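You operate a simulated robot arm through the tools that you are given. There is no shell and no other tool.

The job below is to be done with a simulated robot arm. You get a single attempt, and the scene is never put back.

## Task
Fit the large blue gasket and the port cover; tighten the knobs crosswise.
Fine: knobs D and M first, then L and N; the gasket must not squeeze out.

The check looks at the end state, three seconds after you hand in, the way a careful person would. Anything else that was tipped, shoved, dropped, spilled or broken makes it a failure. A push-on lid holds only when it is set on centred and level and pressed home; a screw cap is set on level and turned clockwise until tight.

## Robot
A 7-joint arm with a two-finger parallel gripper, fixed in place. Base frame: the origin is at the foot of the arm, x ahead of it, y to its left, z up. Lengths are in mm, angles in rad, forces in N, time in s.
With the tool pointing down near the work surface it reaches from about 220 to 680 mm from the base axis. Its first joint turns from -2.496 to 2.496 rad. Payload 3 kg.
The TCP is the grasp point between the finger pads, 30 mm short of the fingertips. In the tool frame z runs along the fingers and y along their closing line. Largest opening 94 mm; finger width 28, thickness 10; the body of the gripper, 50 by 96 mm, starts 55 mm behind the TCP.
Orientation is that of the tool frame in the base frame, as a unit quaternion [w, x, y, z]. With the fingers straight down and closing along the base's y, the tool's x points along the base's -x, its y along +y and its z along -z.

## Interface
- The arm moves only by the tool play_rows. Its argument "series" is text: rows parted by semicolons, each of 6 numbers parted by spaces: the shift along the tool's x, y, z in units of 50 mm (1.0 is 50 mm), then the turn, a rotation vector about the tool's x, y, z in units of 5 degrees (1.0 is 5 degrees). In form: dx dy dz rx ry rz; .... A call has 1 to 20 rows; each row shifts and turns the commanded pose from where the row before left it, along the tool's axes as they then stand. "fingers" is the gripper command, from -1 (fully open) to 1 (shut), values between in proportion, set as the call begins (left out, the last holds). A call with a number of a shift or a turn outside -1 to 1 is refused whole. Each row takes 0.2 s and may step no farther than 50 mm and 0.15 rad from the row before; otherwise, or with a gripper value out of range, the whole call is refused. Where a pose cannot be reached the arm comes as near as it can. A force on the tool above 90 N (or 10 N above the force at the start of the call, whichever is more), or a blocked arm, ends the call early, and 0.2 s more pass. Each finger travels about 45 mm/s and halts on what it meets, pressing with about 31 N; the grip force reading is that of the motor and also rises with nothing between the fingers. The clock runs only during rows and for 0.2 s after the last one: add rows that do not move to give the fingers time. The reply holds the time, the measured pose of the TCP, the force on the tool along the base axes, the opening and the grip force, in the units named above and with some noise, with the torque about the TCP (base axes, N m) and any sound that the robot's microphone picked up.
- Cameras (640 x 400 px; columns grow to the right, rows downward): "scene" is fixed at [227, -644.6, 1643.9]; the picture's right is [0.54, -0.84, 0.00], its down [-0.64, -0.41, -0.64] and it looks along [0.54, 0.35, -0.76] (base axes); focal length 254 px, centre (320, 200). "wrist" rides on the gripper at [76, 14, -102] in the tool frame; the picture's right is [-0.18, 0.98, 0.00], its down [-0.75, -0.14, -0.64] and it looks along [-0.63, -0.12, 0.77] (tool axes); focal length 243 px, centre (320, 200). There is no depth. A picture from a camera that has moved, and an enlarged one, comes with that camera's place and axes in the base frame and with its lens. The place of the scene camera against the robot may be out by one fixed shift of up to 25 mm in any direction.
- get_image(camera): a new picture of that camera. The clock stands still meanwhile.
- lift_body(by): slides the trunk up (or, below 0, down) by that many mm; the arm rides with it, the base frame stays. It gives what a move gives, with no picture.
- zoom(camera, box): a new picture of the part [left, top, right, bottom] of that camera's present view, enlarged. The clock stands still meanwhile.
- hand_in(): hands the job in; it is judged then, once.

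Nothing tells you positions but the pictures and the camera data. Unless the task says otherwise, let go and move clear before handing in.

The tools are called after ">>>" as name(argument=value, ...) on one line, values as JSON. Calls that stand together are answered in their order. play_rows: Moves the arm, as the interface text tells. Its arguments: {"type":"object","properties":{"series":{"type":"string"},"fingers":{"type":"number"}},"required":["series"]} The other tools are called the same way: lift_body (by) slides the trunk up or down; get_image (camera) takes a picture; zoom (camera, box) takes an enlarged picture of a part of a camera's view; hand_in () hands the job in.

At the start:

```text
t: 0.0
ee_pos: [428.1, -392.8, 1351.6]
tool_rot: [-0.001, 0.001, 1.0, 0.001]
contact_force: [0.6, -0.6, 0.4]
torque: [-0.02, 0.02, 0.0]
gripper_width: 94.0
grasp_force: 0.0
trunk travel left (down, up): [-325.0, 65.0]
```

scene: 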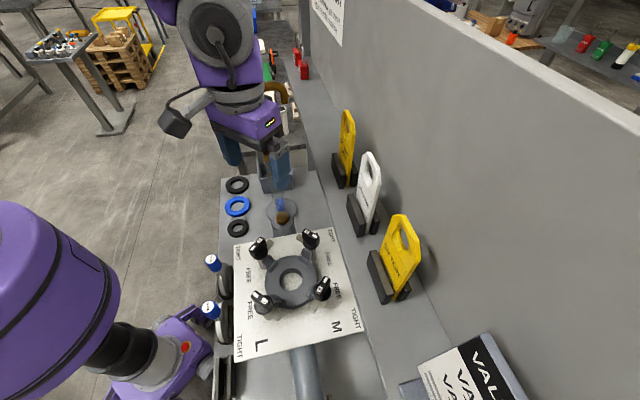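
wrist: 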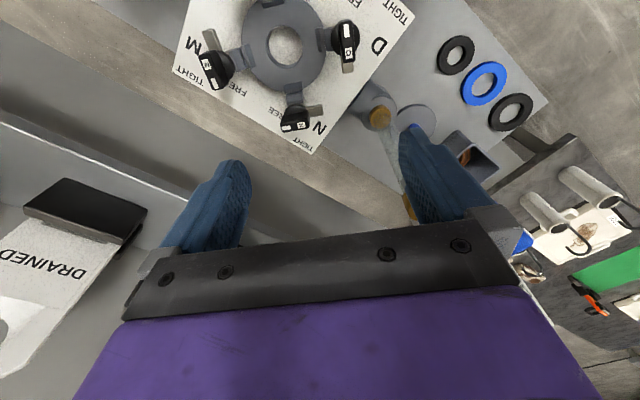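

I see a work surface with a port flange, four knobs (L, M, N, D), three rings (black, blue, black), some signs and other things. I will look closer before moving anything.

>>> zoom(camera="scene", box=[210, 160, 370, 260])

>>> zoom(camera="scene", box=[220, 220, 380, 320])

>>> zoom(camera="scene", box=[180, 240, 420, 400])

>>> zoom(camera="scene", box=[300, 90, 460, 320])

>>> zoom(camera="wrist", box=[160, 0, 400, 160])

>>> zoom(camera="wrist", box=[340, 20, 640, 300])

```text
4.00 times, centred on (290, 210) of scene
camera zoom: at [227.0, -644.6, 1643.9], right [0.54, -0.84, 0.0], down [-0.64, -0.41, -0.64], along [0.54, 0.35, -0.76], focal length 1018 px, centre (440, 160)
```

zoom: 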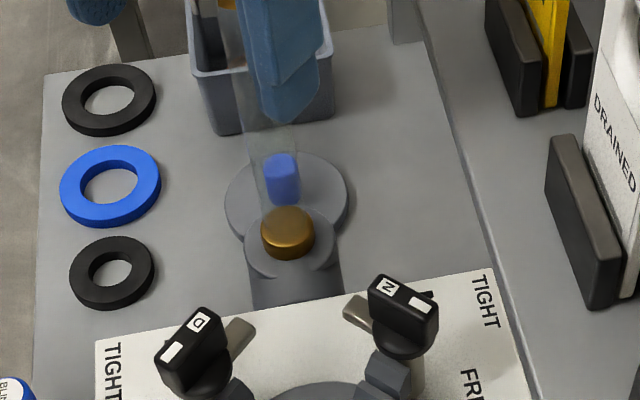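

```text
4.00 times, centred on (300, 270) of scene
camera zoom: at [227.0, -644.6, 1643.9], right [0.54, -0.84, 0.0], down [-0.64, -0.41, -0.64], along [0.54, 0.35, -0.76], focal length 1018 px, centre (400, -80)
```

zoom: 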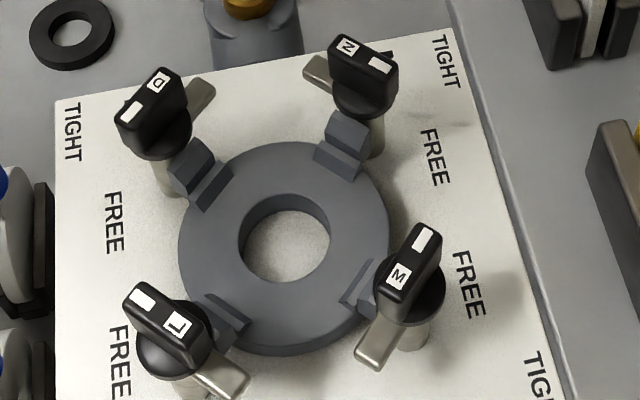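

```text
2.50 times, centred on (300, 320) of scene
camera zoom: at [227.0, -644.6, 1643.9], right [0.54, -0.84, 0.0], down [-0.64, -0.41, -0.64], along [0.54, 0.35, -0.76], focal length 636 px, centre (370, -100)
```

zoom: 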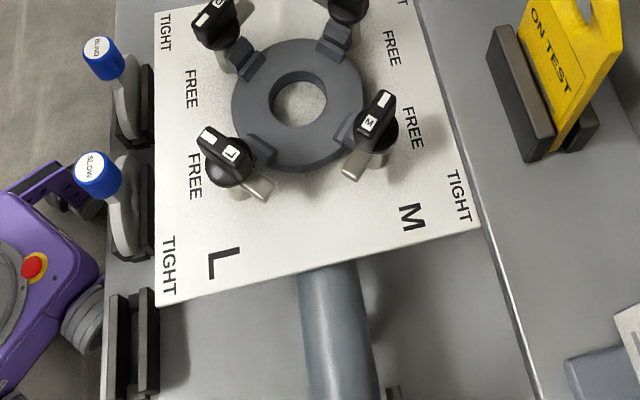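

```text
1.74 times, centred on (380, 205) of scene
camera zoom: at [227.0, -644.6, 1643.9], right [0.54, -0.84, 0.0], down [-0.64, -0.41, -0.64], along [0.54, 0.35, -0.76], focal length 442 px, centre (216, 191)
```

zoom: 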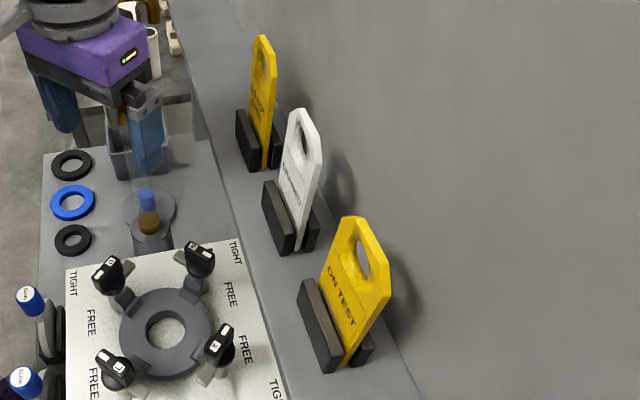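

```text
2.50 times, centred on (280, 80) of wrist
camera zoom: at [352.3, -377.9, 1453.1], right [0.18, 0.98, 0.0], down [0.75, -0.14, 0.64], along [0.63, -0.12, -0.77], focal length 606 px, centre (420, 500)
```

zoom: 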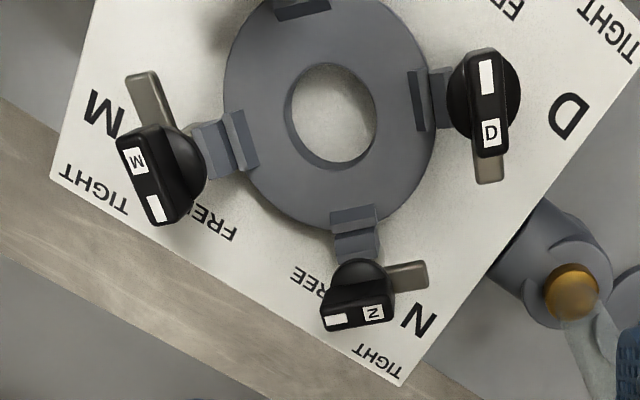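

```text
1.43 times, centred on (490, 160) of wrist
camera zoom: at [352.3, -377.9, 1453.1], right [0.18, 0.98, 0.0], down [0.75, -0.14, 0.64], along [0.63, -0.12, -0.77], focal length 347 px, centre (77, 257)
```

zoom: 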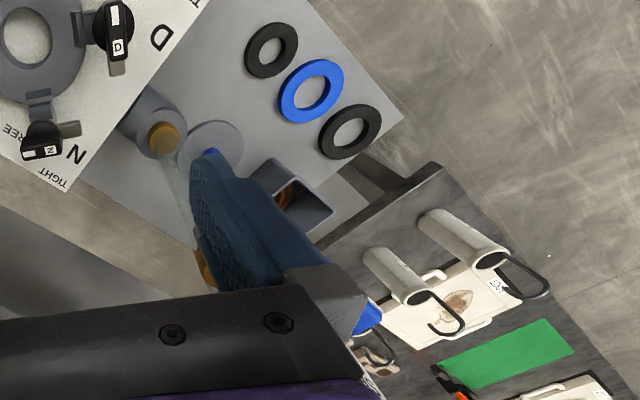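

The port flange with knobs D, N, M, L sits near (400, -447, ~1000), and the blue gasket lies near (516, -125, ~1000). I move the wrist camera back for a better look from above.

>>> play_rows(series="0.5 0.5 0 0 0 0; 0.5 0.5 0 0 0 0; 0.5 0.5 0 0 0 0; 0.5 0.5 0 0 0 0; 0.5 0.5 0 0 0 0; 0 0 0 0 0 0", fingers=-1)

>>> get_image(camera="wrist")

>>> get_image(camera="scene")

```text
t: 1.4
ee_pos: [300.4, -264.7, 1350.5]
tool_rot: [-0.001, -0.001, 1.0, -0.001]
contact_force: [-0.1, 0.1, -0.2]
torque: [-0.04, 0.02, -0.01]
gripper_width: 93.9
grasp_force: 0.2
trunk travel left (down, up): [-325.0, 65.0]
```

```text
taken
camera wrist: at [225.5, -250.7, 1452.1], right [0.18, 0.98, 0.0], down [0.75, -0.14, 0.64], along [0.63, -0.12, -0.77], focal length 243 px, centre (320, 200)
```

wrist: 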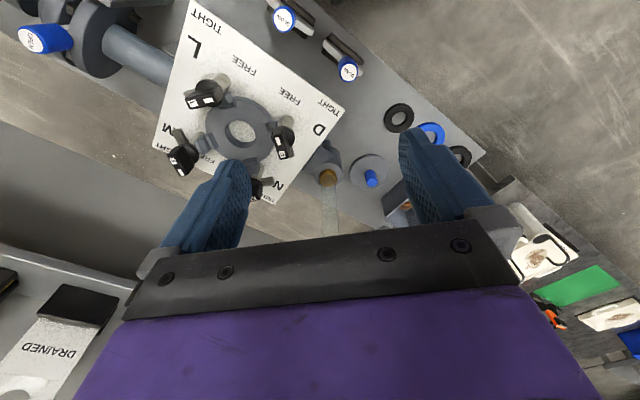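

```text
taken
```

scene: 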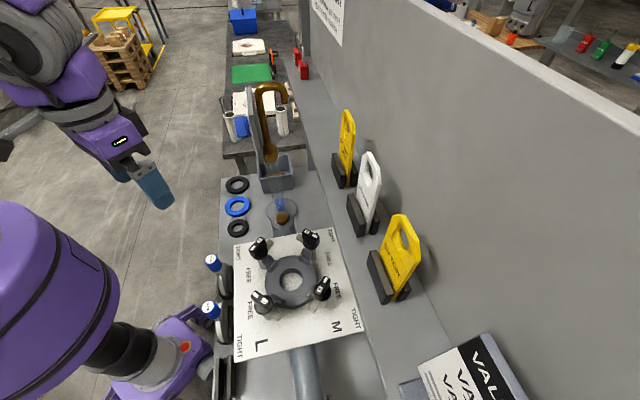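

The view is now clear; I zoom into the details of the rings, the disc with the blue handle and the pipe.

>>> zoom(camera="scene", box=[215, 80, 335, 240])

>>> zoom(camera="scene", box=[250, 180, 320, 240])

>>> zoom(camera="wrist", box=[140, 60, 340, 210])

>>> zoom(camera="wrist", box=[300, 80, 500, 240])

>>> zoom(camera="wrist", box=[0, 0, 400, 130])

```text
2.50 times, centred on (275, 160) of scene
camera zoom: at [227.0, -644.6, 1643.9], right [0.54, -0.84, 0.0], down [-0.64, -0.41, -0.64], along [0.54, 0.35, -0.76], focal length 636 px, centre (432, 300)
```

zoom: 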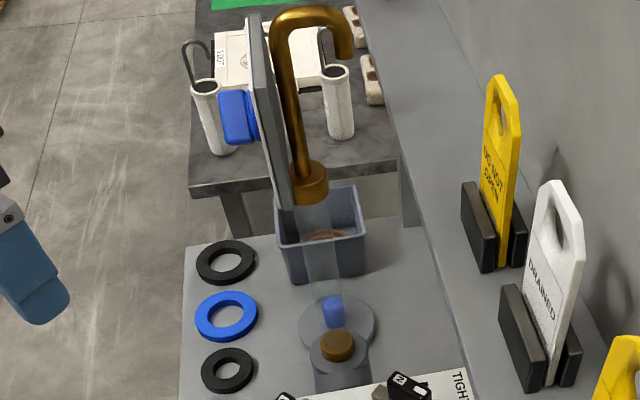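

```text
6.67 times, centred on (285, 210) of scene
camera zoom: at [227.0, -644.6, 1643.9], right [0.54, -0.84, 0.0], down [-0.64, -0.41, -0.64], along [0.54, 0.35, -0.76], focal length 1696 px, centre (553, 133)
```

zoom: 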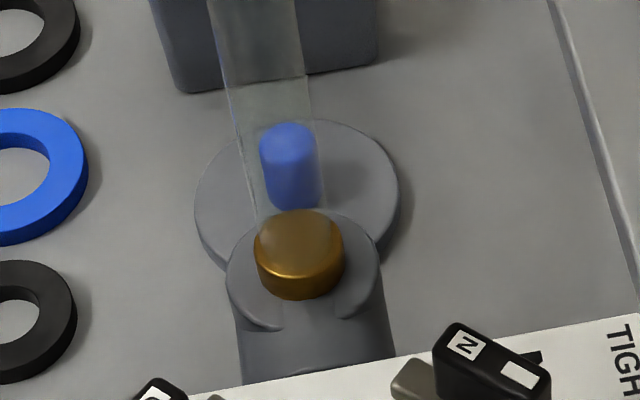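

```text
2.67 times, centred on (240, 135) of wrist
camera zoom: at [225.5, -250.7, 1452.1], right [0.18, 0.98, 0.0], down [0.75, -0.14, 0.64], along [0.63, -0.12, -0.77], focal length 647 px, centre (533, 373)
```

zoom: 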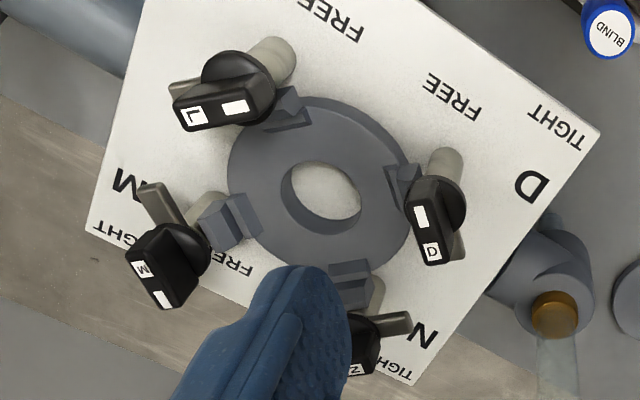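

```text
2.50 times, centred on (400, 160) of wrist
camera zoom: at [225.5, -250.7, 1452.1], right [0.18, 0.98, 0.0], down [0.75, -0.14, 0.64], along [0.63, -0.12, -0.77], focal length 606 px, centre (120, 300)
```

zoom: 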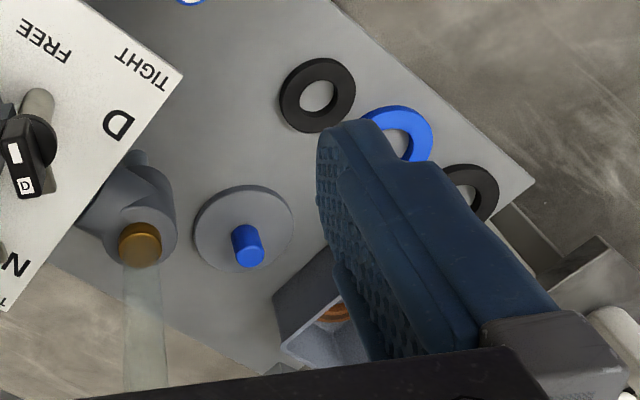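

```text
1.60 times, centred on (200, 65) of wrist
camera zoom: at [225.5, -250.7, 1452.1], right [0.18, 0.98, 0.0], down [0.75, -0.14, 0.64], along [0.63, -0.12, -0.77], focal length 388 px, centre (512, 416)
```

zoom: 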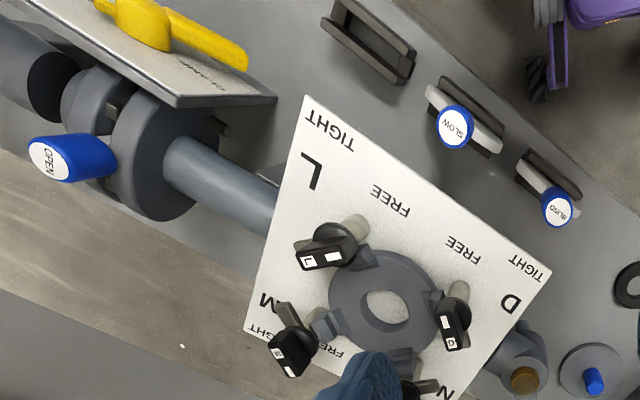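

The port cover looks to be the grey disc with the blue handle near (590, -220). A glass sight tube stands near (556, -291), so I keep clear of it. Next I take closer views over the flange.

>>> play_rows(series="-0.4 -0.74 0 0 0 0; -0.4 -0.74 0 0 0 0; -0.4 -0.74 0 0 0 0; -0.4 -0.74 0 0 0 0; -0.4 -0.74 0 0 0 0; 0 0 0.75 0 0 0; 0 0 0.75 0 0 0; 0 0 0.5 0 0 0; 0 0 0 0 0 0")

>>> get_image(camera="wrist")

>>> get_image(camera="scene")

```text
t: 3.4
ee_pos: [402.9, -450.5, 1251.2]
tool_rot: [0.0, 0.0, 1.0, 0.001]
contact_force: [0.1, 1.1, -0.4]
torque: [-0.01, -0.01, 0.0]
gripper_width: 93.9
grasp_force: 0.0
trunk travel left (down, up): [-325.0, 65.0]
```

```text
taken
camera wrist: at [326.3, -435.9, 1352.4], right [0.18, 0.98, 0.0], down [0.75, -0.14, 0.64], along [0.63, -0.12, -0.77], focal length 243 px, centre (320, 200)
```

wrist: 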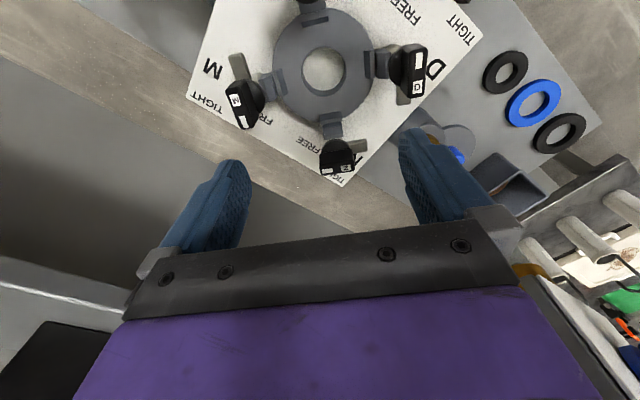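

```text
taken
```

scene: 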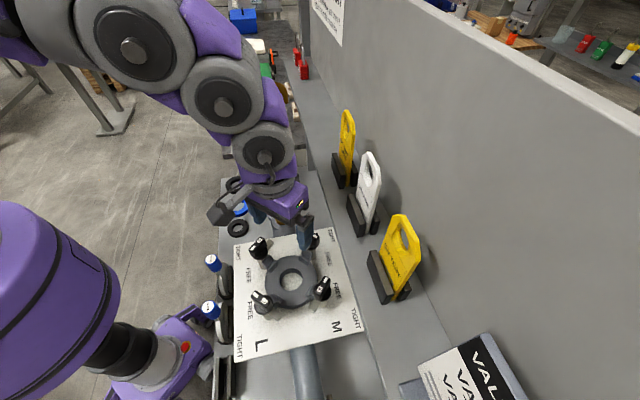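

>>> zoom(camera="wrist", box=[180, 0, 480, 190])

>>> zoom(camera="wrist", box=[260, 10, 400, 140])

>>> zoom(camera="wrist", box=[470, 40, 610, 160])

>>> zoom(camera="scene", box=[235, 225, 345, 325])

```text
2.11 times, centred on (330, 95) of wrist
camera zoom: at [326.3, -435.9, 1352.4], right [0.18, 0.98, 0.0], down [0.75, -0.14, 0.64], along [0.63, -0.12, -0.77], focal length 511 px, centre (299, 421)
```

zoom: 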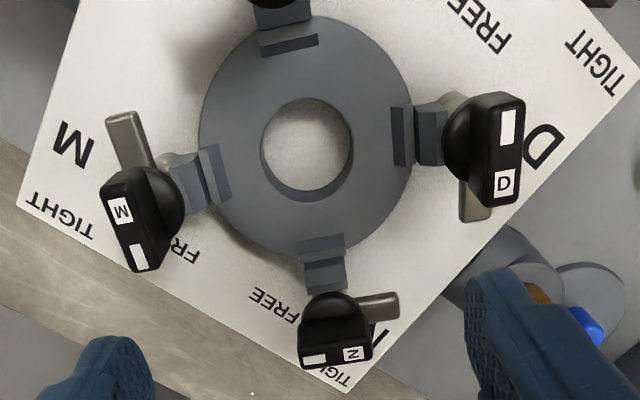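

```text
3.08 times, centred on (330, 75) of wrist
camera zoom: at [326.3, -435.9, 1352.4], right [0.18, 0.98, 0.0], down [0.75, -0.14, 0.64], along [0.63, -0.12, -0.77], focal length 746 px, centre (289, 585)
```

zoom: 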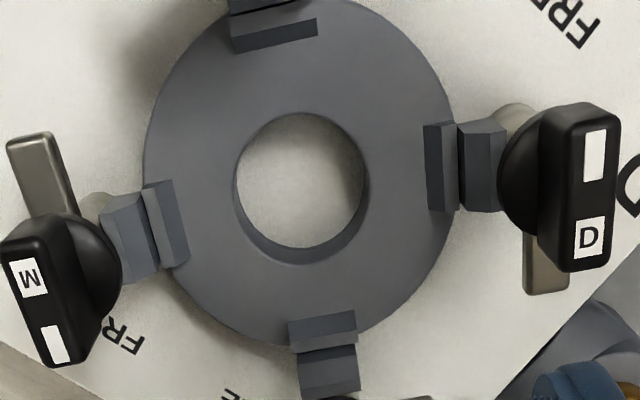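

```text
3.33 times, centred on (540, 100) of wrist
camera zoom: at [326.3, -435.9, 1352.4], right [0.18, 0.98, 0.0], down [0.75, -0.14, 0.64], along [0.63, -0.12, -0.77], focal length 809 px, centre (-413, 533)
```

zoom: 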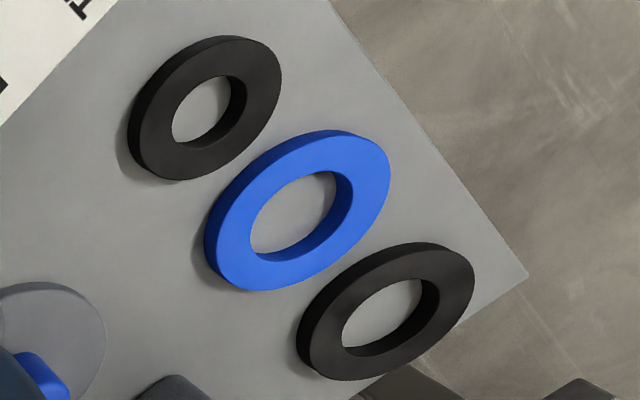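

```text
4.00 times, centred on (290, 275) of scene
camera zoom: at [227.0, -644.6, 1643.9], right [0.54, -0.84, 0.0], down [-0.64, -0.41, -0.64], along [0.54, 0.35, -0.76], focal length 1018 px, centre (440, -100)
```

zoom: 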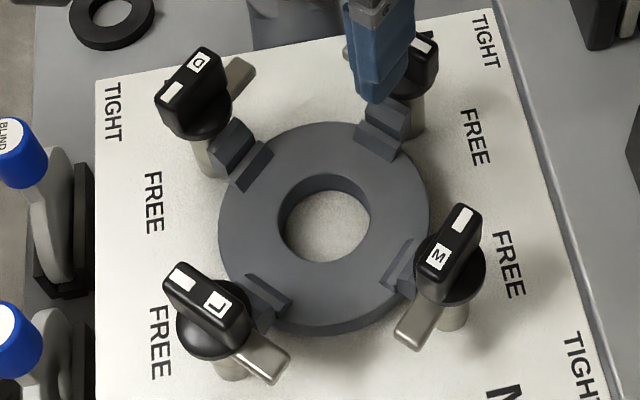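

The flange has a ~60 mm hole and four upright guide lugs; the blue ring measures roughly 73 mm across. I go lower for a sharper look at the knobs and lugs.

>>> play_rows(series="0.5 0 0.5 0 0 0; 0.5 0 0.5 0 0 0; 0 0 0.5 0 0 0; 0 0 0 0 0 0")

>>> get_image(camera="wrist")

>>> zoom(camera="wrist", box=[170, 30, 470, 220])

```text
t: 4.4
ee_pos: [352.2, -451.3, 1177.7]
tool_rot: [0.0, 0.001, 1.0, 0.0]
contact_force: [0.2, -0.6, -0.1]
torque: [-0.02, -0.01, -0.01]
gripper_width: 94.2
grasp_force: 0.2
trunk travel left (down, up): [-325.0, 65.0]
```

```text
taken
camera wrist: at [275.5, -436.9, 1280.4], right [0.18, 0.98, 0.0], down [0.75, -0.14, 0.64], along [0.63, -0.12, -0.77], focal length 243 px, centre (320, 200)
```

wrist: 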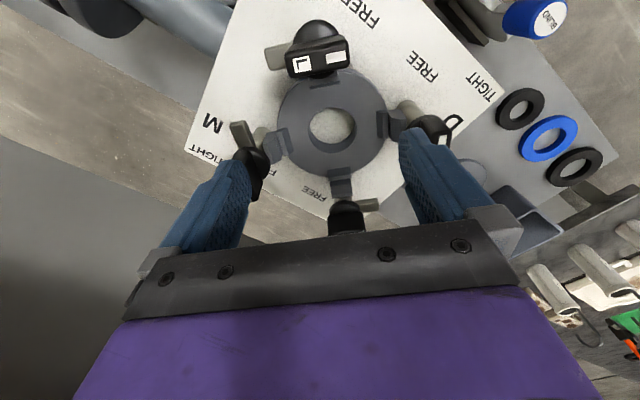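

```text
2.11 times, centred on (320, 125) of wrist
camera zoom: at [275.5, -436.9, 1280.4], right [0.18, 0.98, 0.0], down [0.75, -0.14, 0.64], along [0.63, -0.12, -0.77], focal length 511 px, centre (320, 358)
```

zoom: 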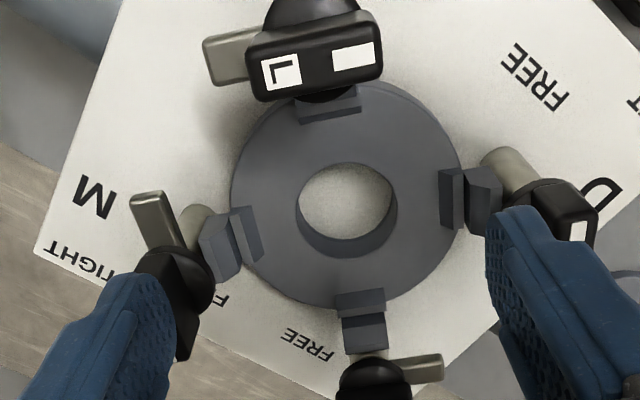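

Knobs sit about 108 mm from the flange centre (~(410,-441)): D at +y, M at -y, N at +x, L at -x. Next I look at the port cover and the gaskets from close above, keeping clear of the glass tube.

>>> play_rows(series="0 0.5 -0.7 0 0 0; 0 0.9 0 0 0 0; 0 0.9 0 0 0 0; 0 0.9 0 0 0 0; 0 0.9 0 0 0 0; 0 0.9 0 0 0 0; 0 0.6 0 0 0 0; -0.8 0 0 0 0 0; -0.8 0 0 0 0 0; -0.8 0 0 0 0 0; 0 0 0 0 0 0")

>>> get_image(camera="wrist")

>>> get_image(camera="scene")

```text
t: 6.8
ee_pos: [472.6, -169.5, 1212.7]
tool_rot: [0.001, 0.0, 1.0, 0.0]
contact_force: [-0.5, 0.5, 0.5]
torque: [-0.03, -0.02, 0.0]
gripper_width: 94.0
grasp_force: 0.0
trunk travel left (down, up): [-325.0, 65.0]
```

```text
taken
camera wrist: at [396.0, -156.2, 1315.4], right [0.18, 0.98, 0.0], down [0.75, -0.14, 0.64], along [0.63, -0.12, -0.77], focal length 243 px, centre (320, 200)
```

wrist: 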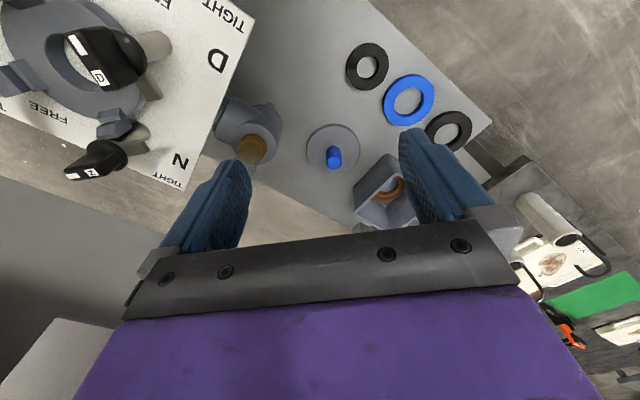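

```text
taken
```

scene: 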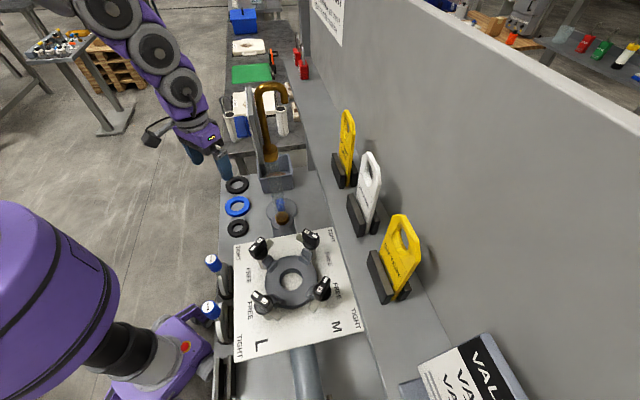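

>>> zoom(camera="wrist", box=[210, 30, 490, 205])

>>> zoom(camera="wrist", box=[300, 110, 380, 190])

>>> zoom(camera="wrist", box=[340, 35, 480, 155])

>>> zoom(camera="wrist", box=[0, 0, 250, 200])

```text
2.29 times, centred on (350, 118) of wrist
camera zoom: at [396.0, -156.2, 1315.4], right [0.18, 0.98, 0.0], down [0.75, -0.14, 0.64], along [0.63, -0.12, -0.77], focal length 555 px, centre (251, 389)
```

zoom: 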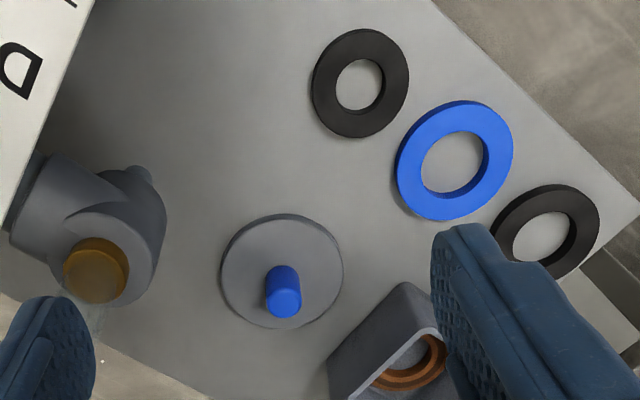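

```text
5.00 times, centred on (340, 150) of wrist
camera zoom: at [396.0, -156.2, 1315.4], right [0.18, 0.98, 0.0], down [0.75, -0.14, 0.64], along [0.63, -0.12, -0.77], focal length 1213 px, centre (220, 450)
```

zoom: 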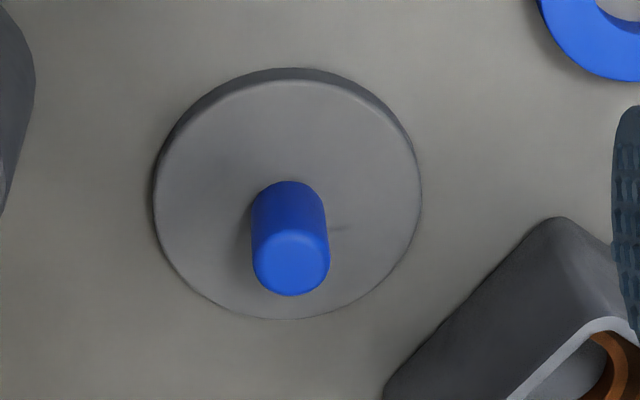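

```text
3.33 times, centred on (410, 95) of wrist
camera zoom: at [396.0, -156.2, 1315.4], right [0.18, 0.98, 0.0], down [0.75, -0.14, 0.64], along [0.63, -0.12, -0.77], focal length 809 px, centre (20, 550)
```

zoom: 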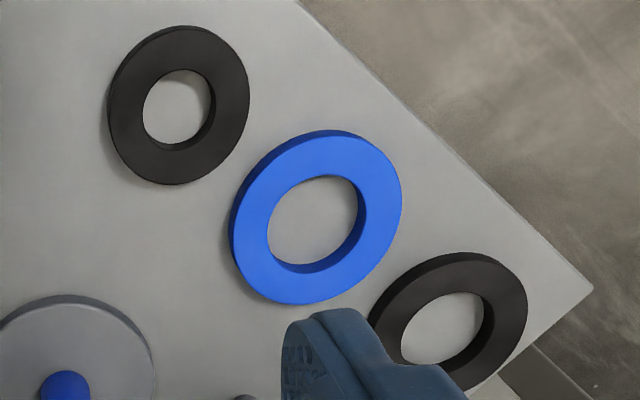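

```text
2.00 times, centred on (125, 100) of wrist
camera zoom: at [396.0, -156.2, 1315.4], right [0.18, 0.98, 0.0], down [0.75, -0.14, 0.64], along [0.63, -0.12, -0.77], focal length 485 px, centre (710, 400)
```

zoom: 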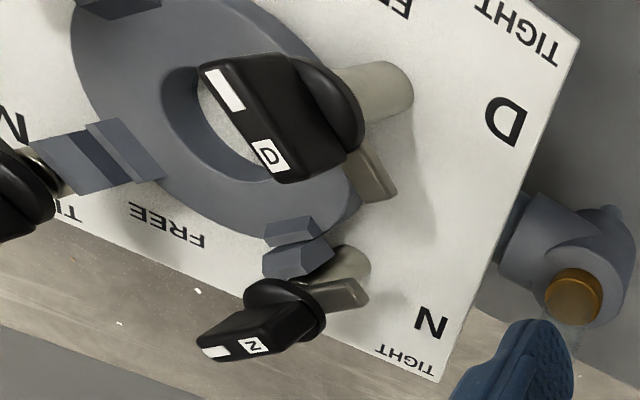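

The gaskets and cover lie on a lower bench (z≈800), well below the port plate (z≈950): gasket near (587,-4), cover near (666,-173), flange top near (402,-444,983). I move in for an oblique close look at the flange lugs.

>>> play_rows(series="0.8 0 0 0 0 0; 0.8 0 0 0 0 0; 0.8 -0.3 0 0 0 0; 0.8 -0.5 0 0 0 0; 0.7 -0.6 0 0 0 0; 0 -0.9 0 0 0 0; 0 -0.9 0 0 0 0; 0 -0.9 0 0 0 0; 0 -0.9 0 0 0 0; 0 -0.5 0.6 0 0 0; 0 0 0.6 0 0 0; 0 0 0.4 0 0 0; 0 0 0 0 0 0")

>>> get_image(camera="wrist")

>>> zoom(camera="wrist", box=[200, 100, 440, 250])

```text
t: 9.6
ee_pos: [277.2, -445.4, 1134.1]
tool_rot: [-0.001, 0.0, 1.0, 0.0]
contact_force: [-0.6, 0.2, 0.1]
torque: [0.02, -0.02, 0.02]
gripper_width: 94.1
grasp_force: 0.1
trunk travel left (down, up): [-325.0, 65.0]
```

```text
taken
camera wrist: at [202.0, -431.4, 1235.8], right [0.18, 0.98, 0.0], down [0.75, -0.14, 0.64], along [0.63, -0.12, -0.77], focal length 243 px, centre (320, 200)
```

wrist: 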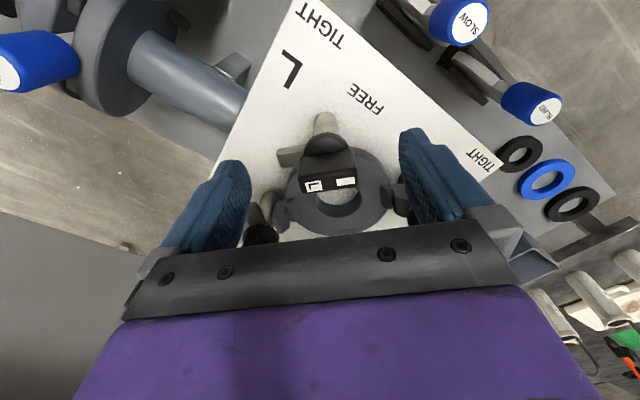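

```text
2.67 times, centred on (320, 175) of wrist
camera zoom: at [202.0, -431.4, 1235.8], right [0.18, 0.98, 0.0], down [0.75, -0.14, 0.64], along [0.63, -0.12, -0.77], focal length 647 px, centre (320, 267)
```

zoom: 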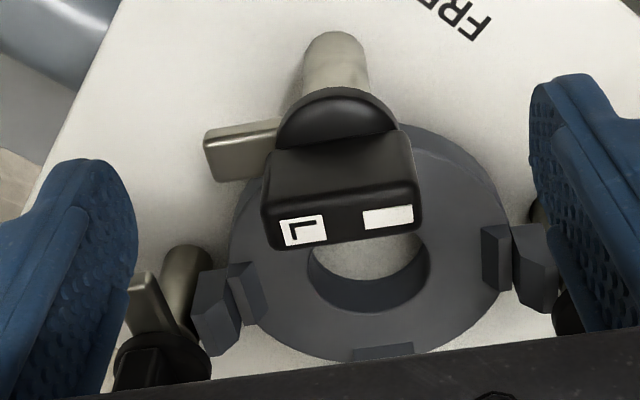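

>>> get_image(camera="scene")

>>> zoom(camera="scene", box=[240, 230, 300, 270])

>>> zoom(camera="scene", box=[290, 220, 350, 310])

```text
taken
```

scene: 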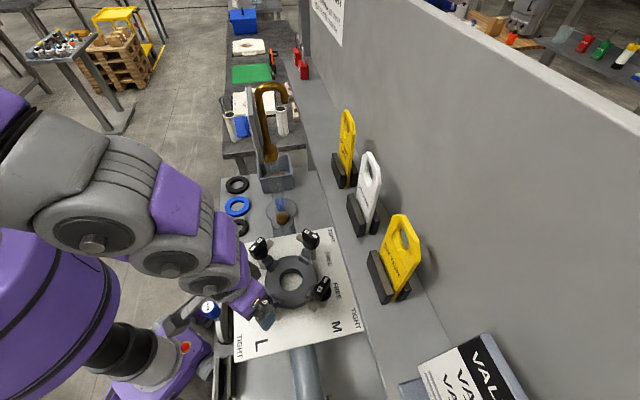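

```text
10.00 times, centred on (270, 250) of scene
camera zoom: at [227.0, -644.6, 1643.9], right [0.54, -0.84, 0.0], down [-0.64, -0.41, -0.64], along [0.54, 0.35, -0.76], focal length 2544 px, centre (820, -300)
```

zoom: 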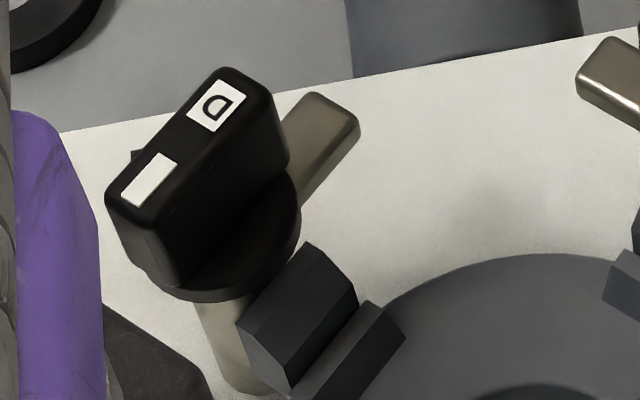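

```text
4.44 times, centred on (320, 265) of scene
camera zoom: at [227.0, -644.6, 1643.9], right [0.54, -0.84, 0.0], down [-0.64, -0.41, -0.64], along [0.54, 0.35, -0.76], focal length 1131 px, centre (320, -89)
```

zoom: 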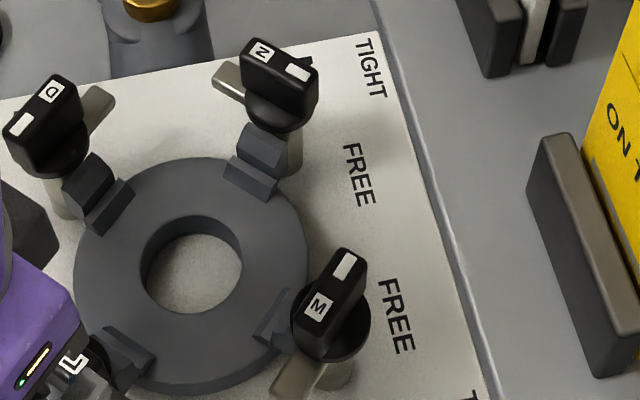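

Zooms are sharp. I tilt the tool to get a more sideways look at the knob heights and lugs.

>>> play_rows(series="0.5 0 -0.6 0 0 0; 0.5 0 0 0 -1 0; 0 0 0 0 -1 0; 0 0 0 0 -1 0; 0 0 0 0 -1 0; 0 0 0 0 -1 0; 0 0 0 0 -1 0; 0 0 0 0 -1 0; 0 0 0 0 -1 0; 0 0 0 0 0 0")

>>> get_image(camera="wrist")

>>> zoom(camera="wrist", box=[200, 0, 440, 150])

```text
t: 11.8
ee_pos: [226.2, -445.7, 1161.2]
tool_rot: [0.343, 0.0, 0.939, 0.0]
contact_force: [0.2, -0.8, 0.2]
torque: [0.01, 0.0, 0.01]
gripper_width: 94.1
grasp_force: 0.1
trunk travel left (down, up): [-325.0, 65.0]
```

```text
taken
camera wrist: at [101.9, -431.3, 1190.2], right [0.14, 0.98, 0.12], down [0.16, -0.14, 0.98], along [0.98, -0.12, -0.18], focal length 243 px, centre (320, 200)
```

wrist: 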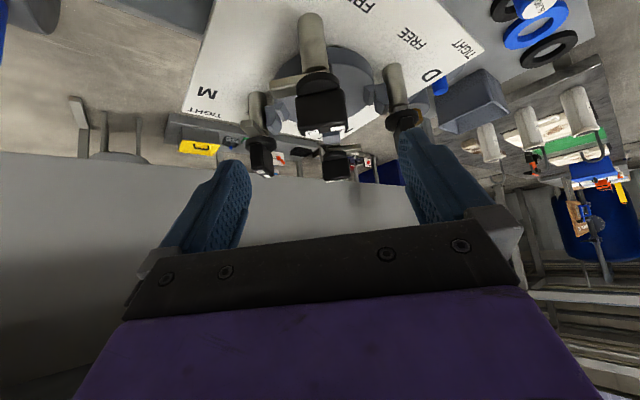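

```text
2.67 times, centred on (320, 75) of wrist
camera zoom: at [101.9, -431.3, 1190.2], right [0.14, 0.98, 0.12], down [0.16, -0.14, 0.98], along [0.98, -0.12, -0.18], focal length 647 px, centre (320, 533)
```

zoom: 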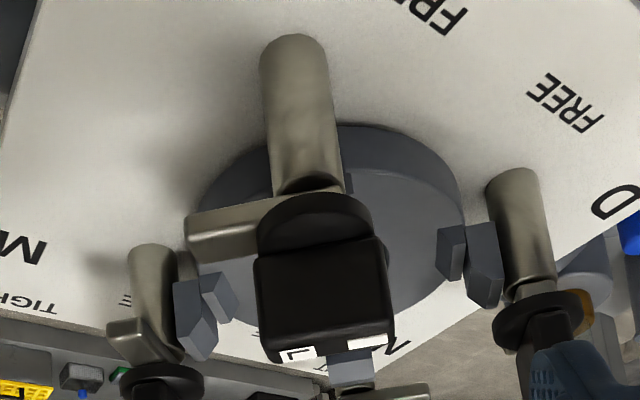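

>>> zoom(camera="wrist", box=[350, 55, 420, 125])

>>> zoom(camera="wrist", box=[235, 80, 305, 150])

```text
5.71 times, centred on (385, 90) of wrist
camera zoom: at [101.9, -431.3, 1190.2], right [0.14, 0.98, 0.12], down [0.16, -0.14, 0.98], along [0.98, -0.12, -0.18], focal length 1386 px, centre (-51, 829)
```

zoom: 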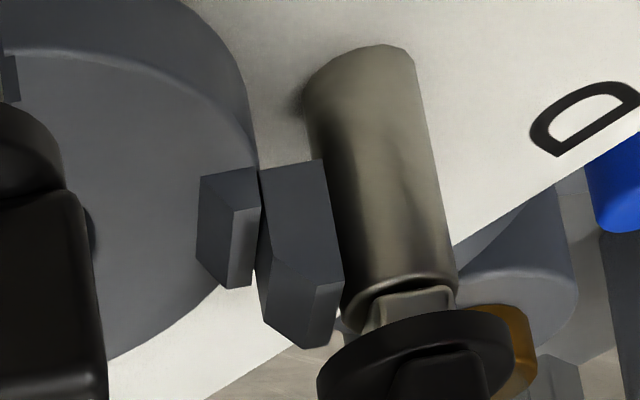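

```text
5.71 times, centred on (270, 115) of wrist
camera zoom: at [101.9, -431.3, 1190.2], right [0.14, 0.98, 0.12], down [0.16, -0.14, 0.98], along [0.98, -0.12, -0.18], focal length 1386 px, centre (606, 686)
```

zoom: 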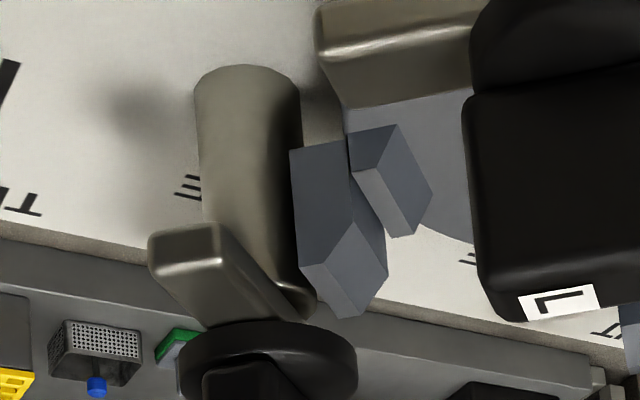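

Knob posts are tall (bar tops near z≈1088) and each lug has an inner chamfered guide and an outer one. I want accurate heights, so I take side views from two lateral positions.

>>> play_rows(series="0 0.8 0 0 0 0; 0 0.8 0 0 0 0; 0 0.8 0 0 0 0; 0 0 0 0 0 0")

>>> zoom(camera="wrist", box=[140, 0, 380, 150])

>>> get_image(camera="wrist")

```text
t: 12.8
ee_pos: [226.8, -327.9, 1159.3]
tool_rot: [0.342, 0.0, 0.94, 0.0]
contact_force: [0.0, 0.3, 0.4]
torque: [-0.02, -0.04, 0.02]
gripper_width: 94.1
grasp_force: 0.1
trunk travel left (down, up): [-325.0, 65.0]
```

```text
2.67 times, centred on (260, 75) of wrist
camera zoom: at [102.7, -313.5, 1190.1], right [0.14, 0.98, 0.12], down [0.16, -0.14, 0.98], along [0.98, -0.12, -0.18], focal length 647 px, centre (480, 533)
```

zoom: 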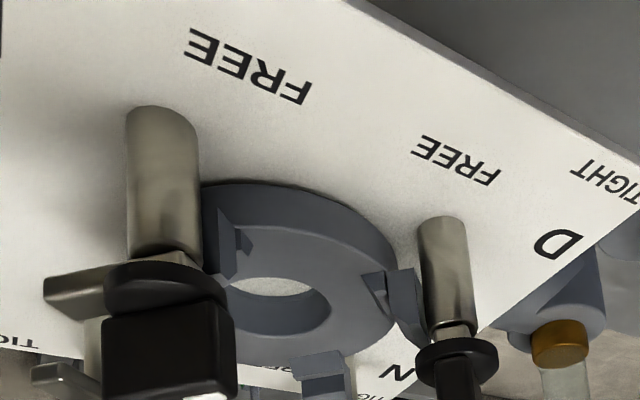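

```text
taken
camera wrist: at [102.7, -313.5, 1190.1], right [0.14, 0.98, 0.12], down [0.16, -0.14, 0.98], along [0.98, -0.12, -0.18], focal length 243 px, centre (320, 200)
```

wrist: 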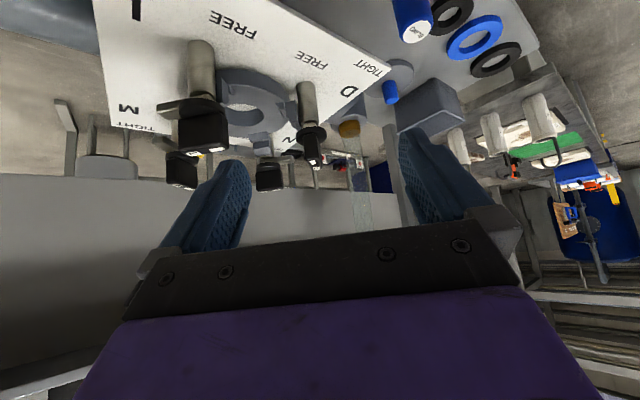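

>>> zoom(camera="wrist", box=[200, 55, 320, 145])

>>> play_rows(series="0 -0.8 0 0 0 0; 0 -0.8 0 0 0 0; 0 -0.8 0 0 0 0; 0 -0.8 0 0 0 0; 0 -0.8 0 0 0 0; 0 0 0 0 0 0")

>>> get_image(camera="wrist")

>>> zoom(camera="wrist", box=[340, 55, 460, 145])

```text
4.44 times, centred on (260, 100) of wrist
camera zoom: at [102.7, -313.5, 1190.1], right [0.14, 0.98, 0.12], down [0.16, -0.14, 0.98], along [0.98, -0.12, -0.18], focal length 1078 px, centre (587, 644)
```

zoom: 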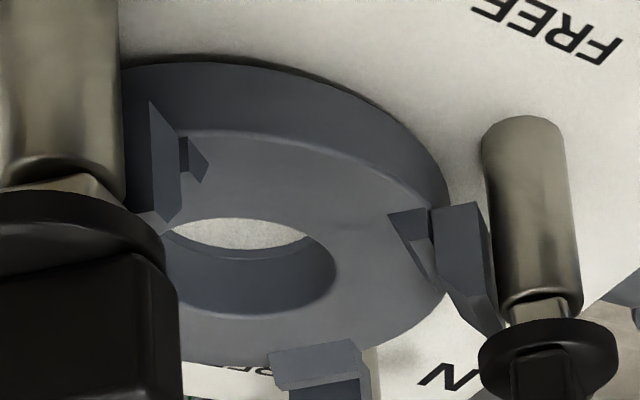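

```text
t: 14.2
ee_pos: [225.0, -526.2, 1159.2]
tool_rot: [0.342, 0.0, 0.94, 0.0]
contact_force: [-0.4, 0.7, -0.2]
torque: [-0.01, -0.04, 0.03]
gripper_width: 94.1
grasp_force: 0.0
trunk travel left (down, up): [-325.0, 65.0]
```

```text
taken
camera wrist: at [100.9, -512.1, 1188.6], right [0.14, 0.98, 0.12], down [0.16, -0.14, 0.98], along [0.98, -0.12, -0.18], focal length 243 px, centre (320, 200)
```

wrist: 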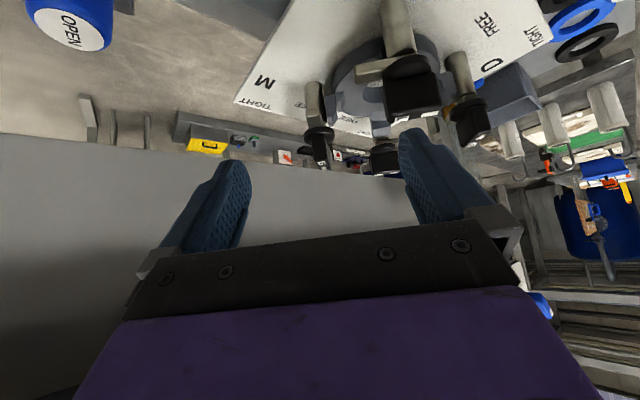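

```text
4.44 times, centred on (400, 100) of wrist
camera zoom: at [100.9, -512.1, 1188.6], right [0.14, 0.98, 0.12], down [0.16, -0.14, 0.98], along [0.98, -0.12, -0.18], focal length 1078 px, centre (-36, 644)
```

zoom: 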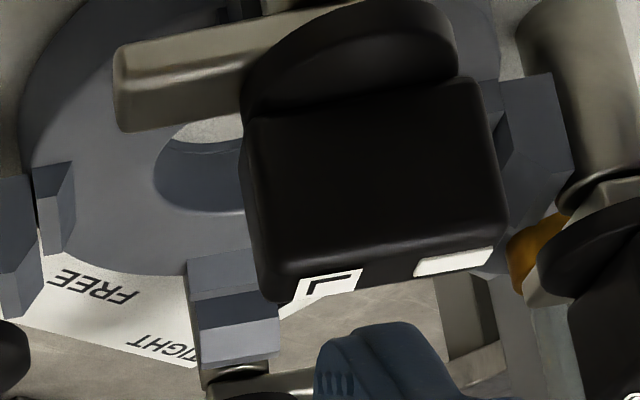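

Fusing views: plate z≈973, flange top z≈1000 centred about (396,-444); bench gasket top z≈801 at (587,-4); cover at (667,-174) with a ~33 mm peg up to z≈870. I straighten the tool, yaw 45° and go above the blue gasket for a close look.

>>> play_rows(series="0 0.6 -0.5 0 1 0; 0 0.6 -0.5 0 1 0; 0 0.6 0 0 1 0; 0 0.6 0 0 1 0; 0 0.6 0 0 1 0; 0 0.6 0 0 1 0; 0 0.6 0 0 1 0; 0 0.6 0 0 1 0; 0 0 0 0 0 0")

```text
t: 16.2
ee_pos: [195.5, -285.7, 1201.9]
tool_rot: [0.0, 0.001, 1.0, 0.0]
contact_force: [0.4, -0.5, -0.6]
torque: [0.0, 0.01, 0.02]
gripper_width: 94.0
grasp_force: 0.0
trunk travel left (down, up): [-325.0, 65.0]
```

>>> play_rows(series="-0.727 0.619 0 0 0 0; -0.727 0.619 0 0 0 0; -0.727 0.619 0 0 0 0; -0.727 0.619 0 0 0 0; -0.727 0.619 0 0 0 0; -0.727 0.619 0 0 0 0; -0.727 0.619 0 0 0 0; -0.727 0.619 0 0 0 0; -0.727 0.619 0 0 0 0; -0.727 0.619 0 0 0 0; 0 0 0.4 0 0 -1; 0 0 0.4 0 0 -1; 0 0 0.4 0 0 -1; 0 0 0.4 0 0 -1; 0 0 0.4 0 0 -1; 0 0 0.4 0 0 -1; 0 0 0.4 0 0 -1; 0 0 0.24 0 0 -1; 0 0 0 0 0 -1; 0 0 0 0 0 0")

>>> get_image(camera="wrist")

>>> get_image(camera="scene")

```text
t: 20.4
ee_pos: [560.5, 25.0, 1048.6]
tool_rot: [0.0, -0.384, 0.924, 0.0]
contact_force: [-0.8, 0.3, -0.7]
torque: [0.02, 0.01, 0.02]
gripper_width: 94.3
grasp_force: 0.0
trunk travel left (down, up): [-325.0, 65.0]
```

```text
taken
camera wrist: at [496.9, -19.0, 1150.4], right [-0.57, 0.82, 0.0], down [0.63, 0.43, 0.64], along [0.53, 0.36, -0.77], focal length 243 px, centre (320, 200)
```

wrist: 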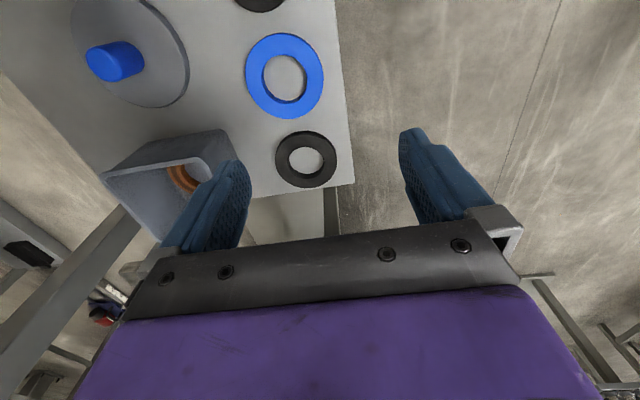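

```text
taken
```

scene: 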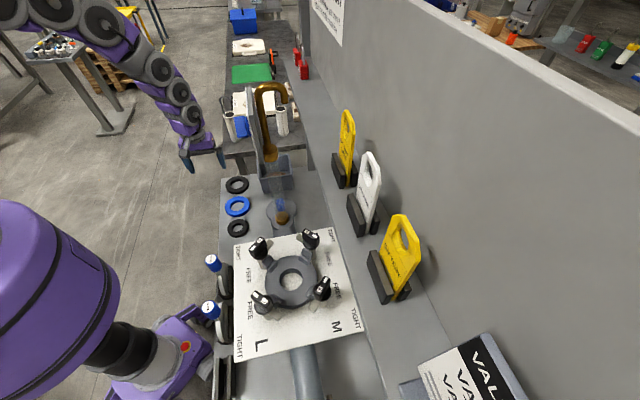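

>>> zoom(camera="wrist", box=[225, 20, 345, 135])

>>> zoom(camera="wrist", box=[60, 0, 220, 120])

```text
3.48 times, centred on (285, 78) of wrist
camera zoom: at [496.9, -19.0, 1150.4], right [-0.57, 0.82, 0.0], down [0.63, 0.43, 0.64], along [0.53, 0.36, -0.77], focal length 844 px, centre (442, 626)
```

zoom: 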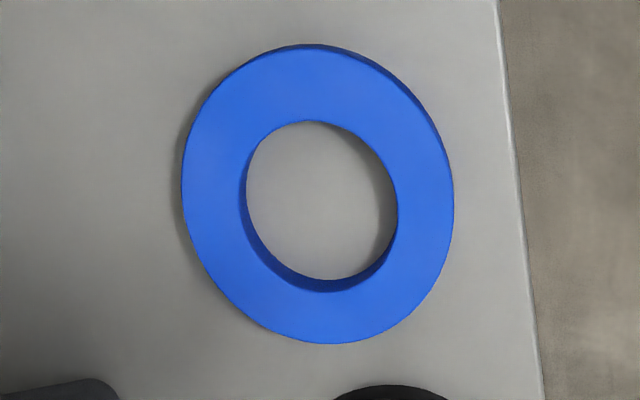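

```text
3.33 times, centred on (140, 60) of wrist
camera zoom: at [496.9, -19.0, 1150.4], right [-0.57, 0.82, 0.0], down [0.63, 0.43, 0.64], along [0.53, 0.36, -0.77], focal length 809 px, centre (920, 667)
```

zoom: 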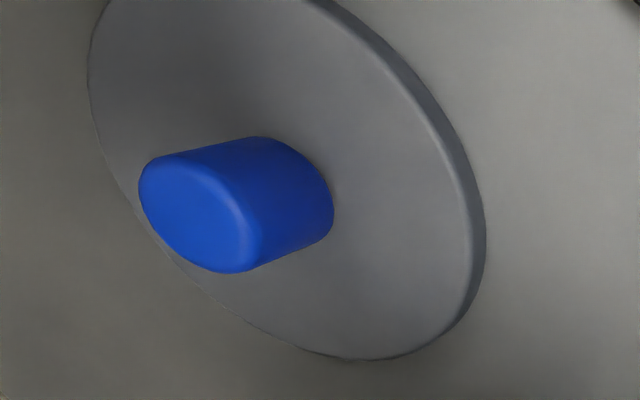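

>>> play_rows(series="0 0 0.65 0 0 0; 0 0 0.65 0 0 0; 0 0 0.65 0 0 0; 0 0 0.65 0 0 0; 0 0 0 0 0 0")

>>> get_image(camera="wrist")

>>> zoom(camera="wrist", box=[200, 0, 380, 150])

```text
t: 21.6
ee_pos: [563.2, 24.8, 919.9]
tool_rot: [0.0, -0.383, 0.924, 0.0]
contact_force: [0.2, 0.1, 0.7]
torque: [-0.03, -0.01, 0.01]
gripper_width: 93.9
grasp_force: 0.0
trunk travel left (down, up): [-325.0, 65.0]
```

```text
taken
camera wrist: at [498.3, -19.6, 1022.1], right [-0.57, 0.82, 0.0], down [0.63, 0.43, 0.64], along [0.53, 0.36, -0.77], focal length 243 px, centre (320, 200)
```

wrist: 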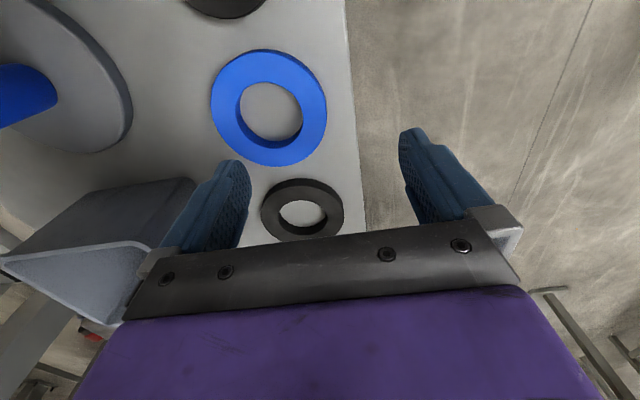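

```text
2.67 times, centred on (290, 75) of wrist
camera zoom: at [498.3, -19.6, 1022.1], right [-0.57, 0.82, 0.0], down [0.63, 0.43, 0.64], along [0.53, 0.36, -0.77], focal length 647 px, centre (400, 533)
```

zoom: 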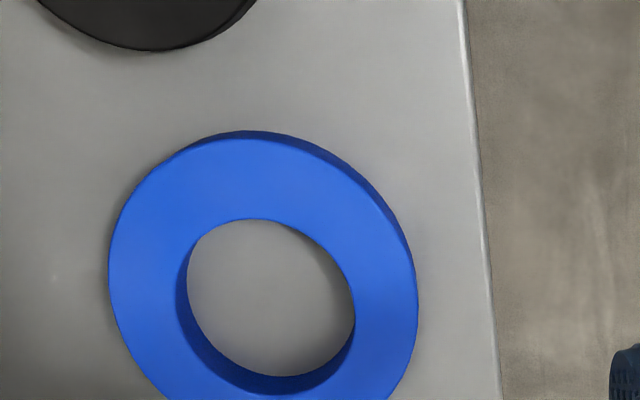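

>>> zoom(camera="wrist", box=[200, 40, 340, 175])

```text
2.96 times, centred on (270, 108) of wrist
camera zoom: at [498.3, -19.6, 1022.1], right [-0.57, 0.82, 0.0], down [0.63, 0.43, 0.64], along [0.53, 0.36, -0.77], focal length 719 px, centre (468, 474)
```

zoom: 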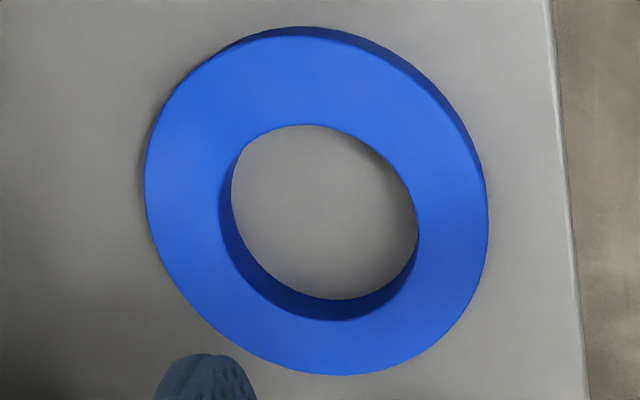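

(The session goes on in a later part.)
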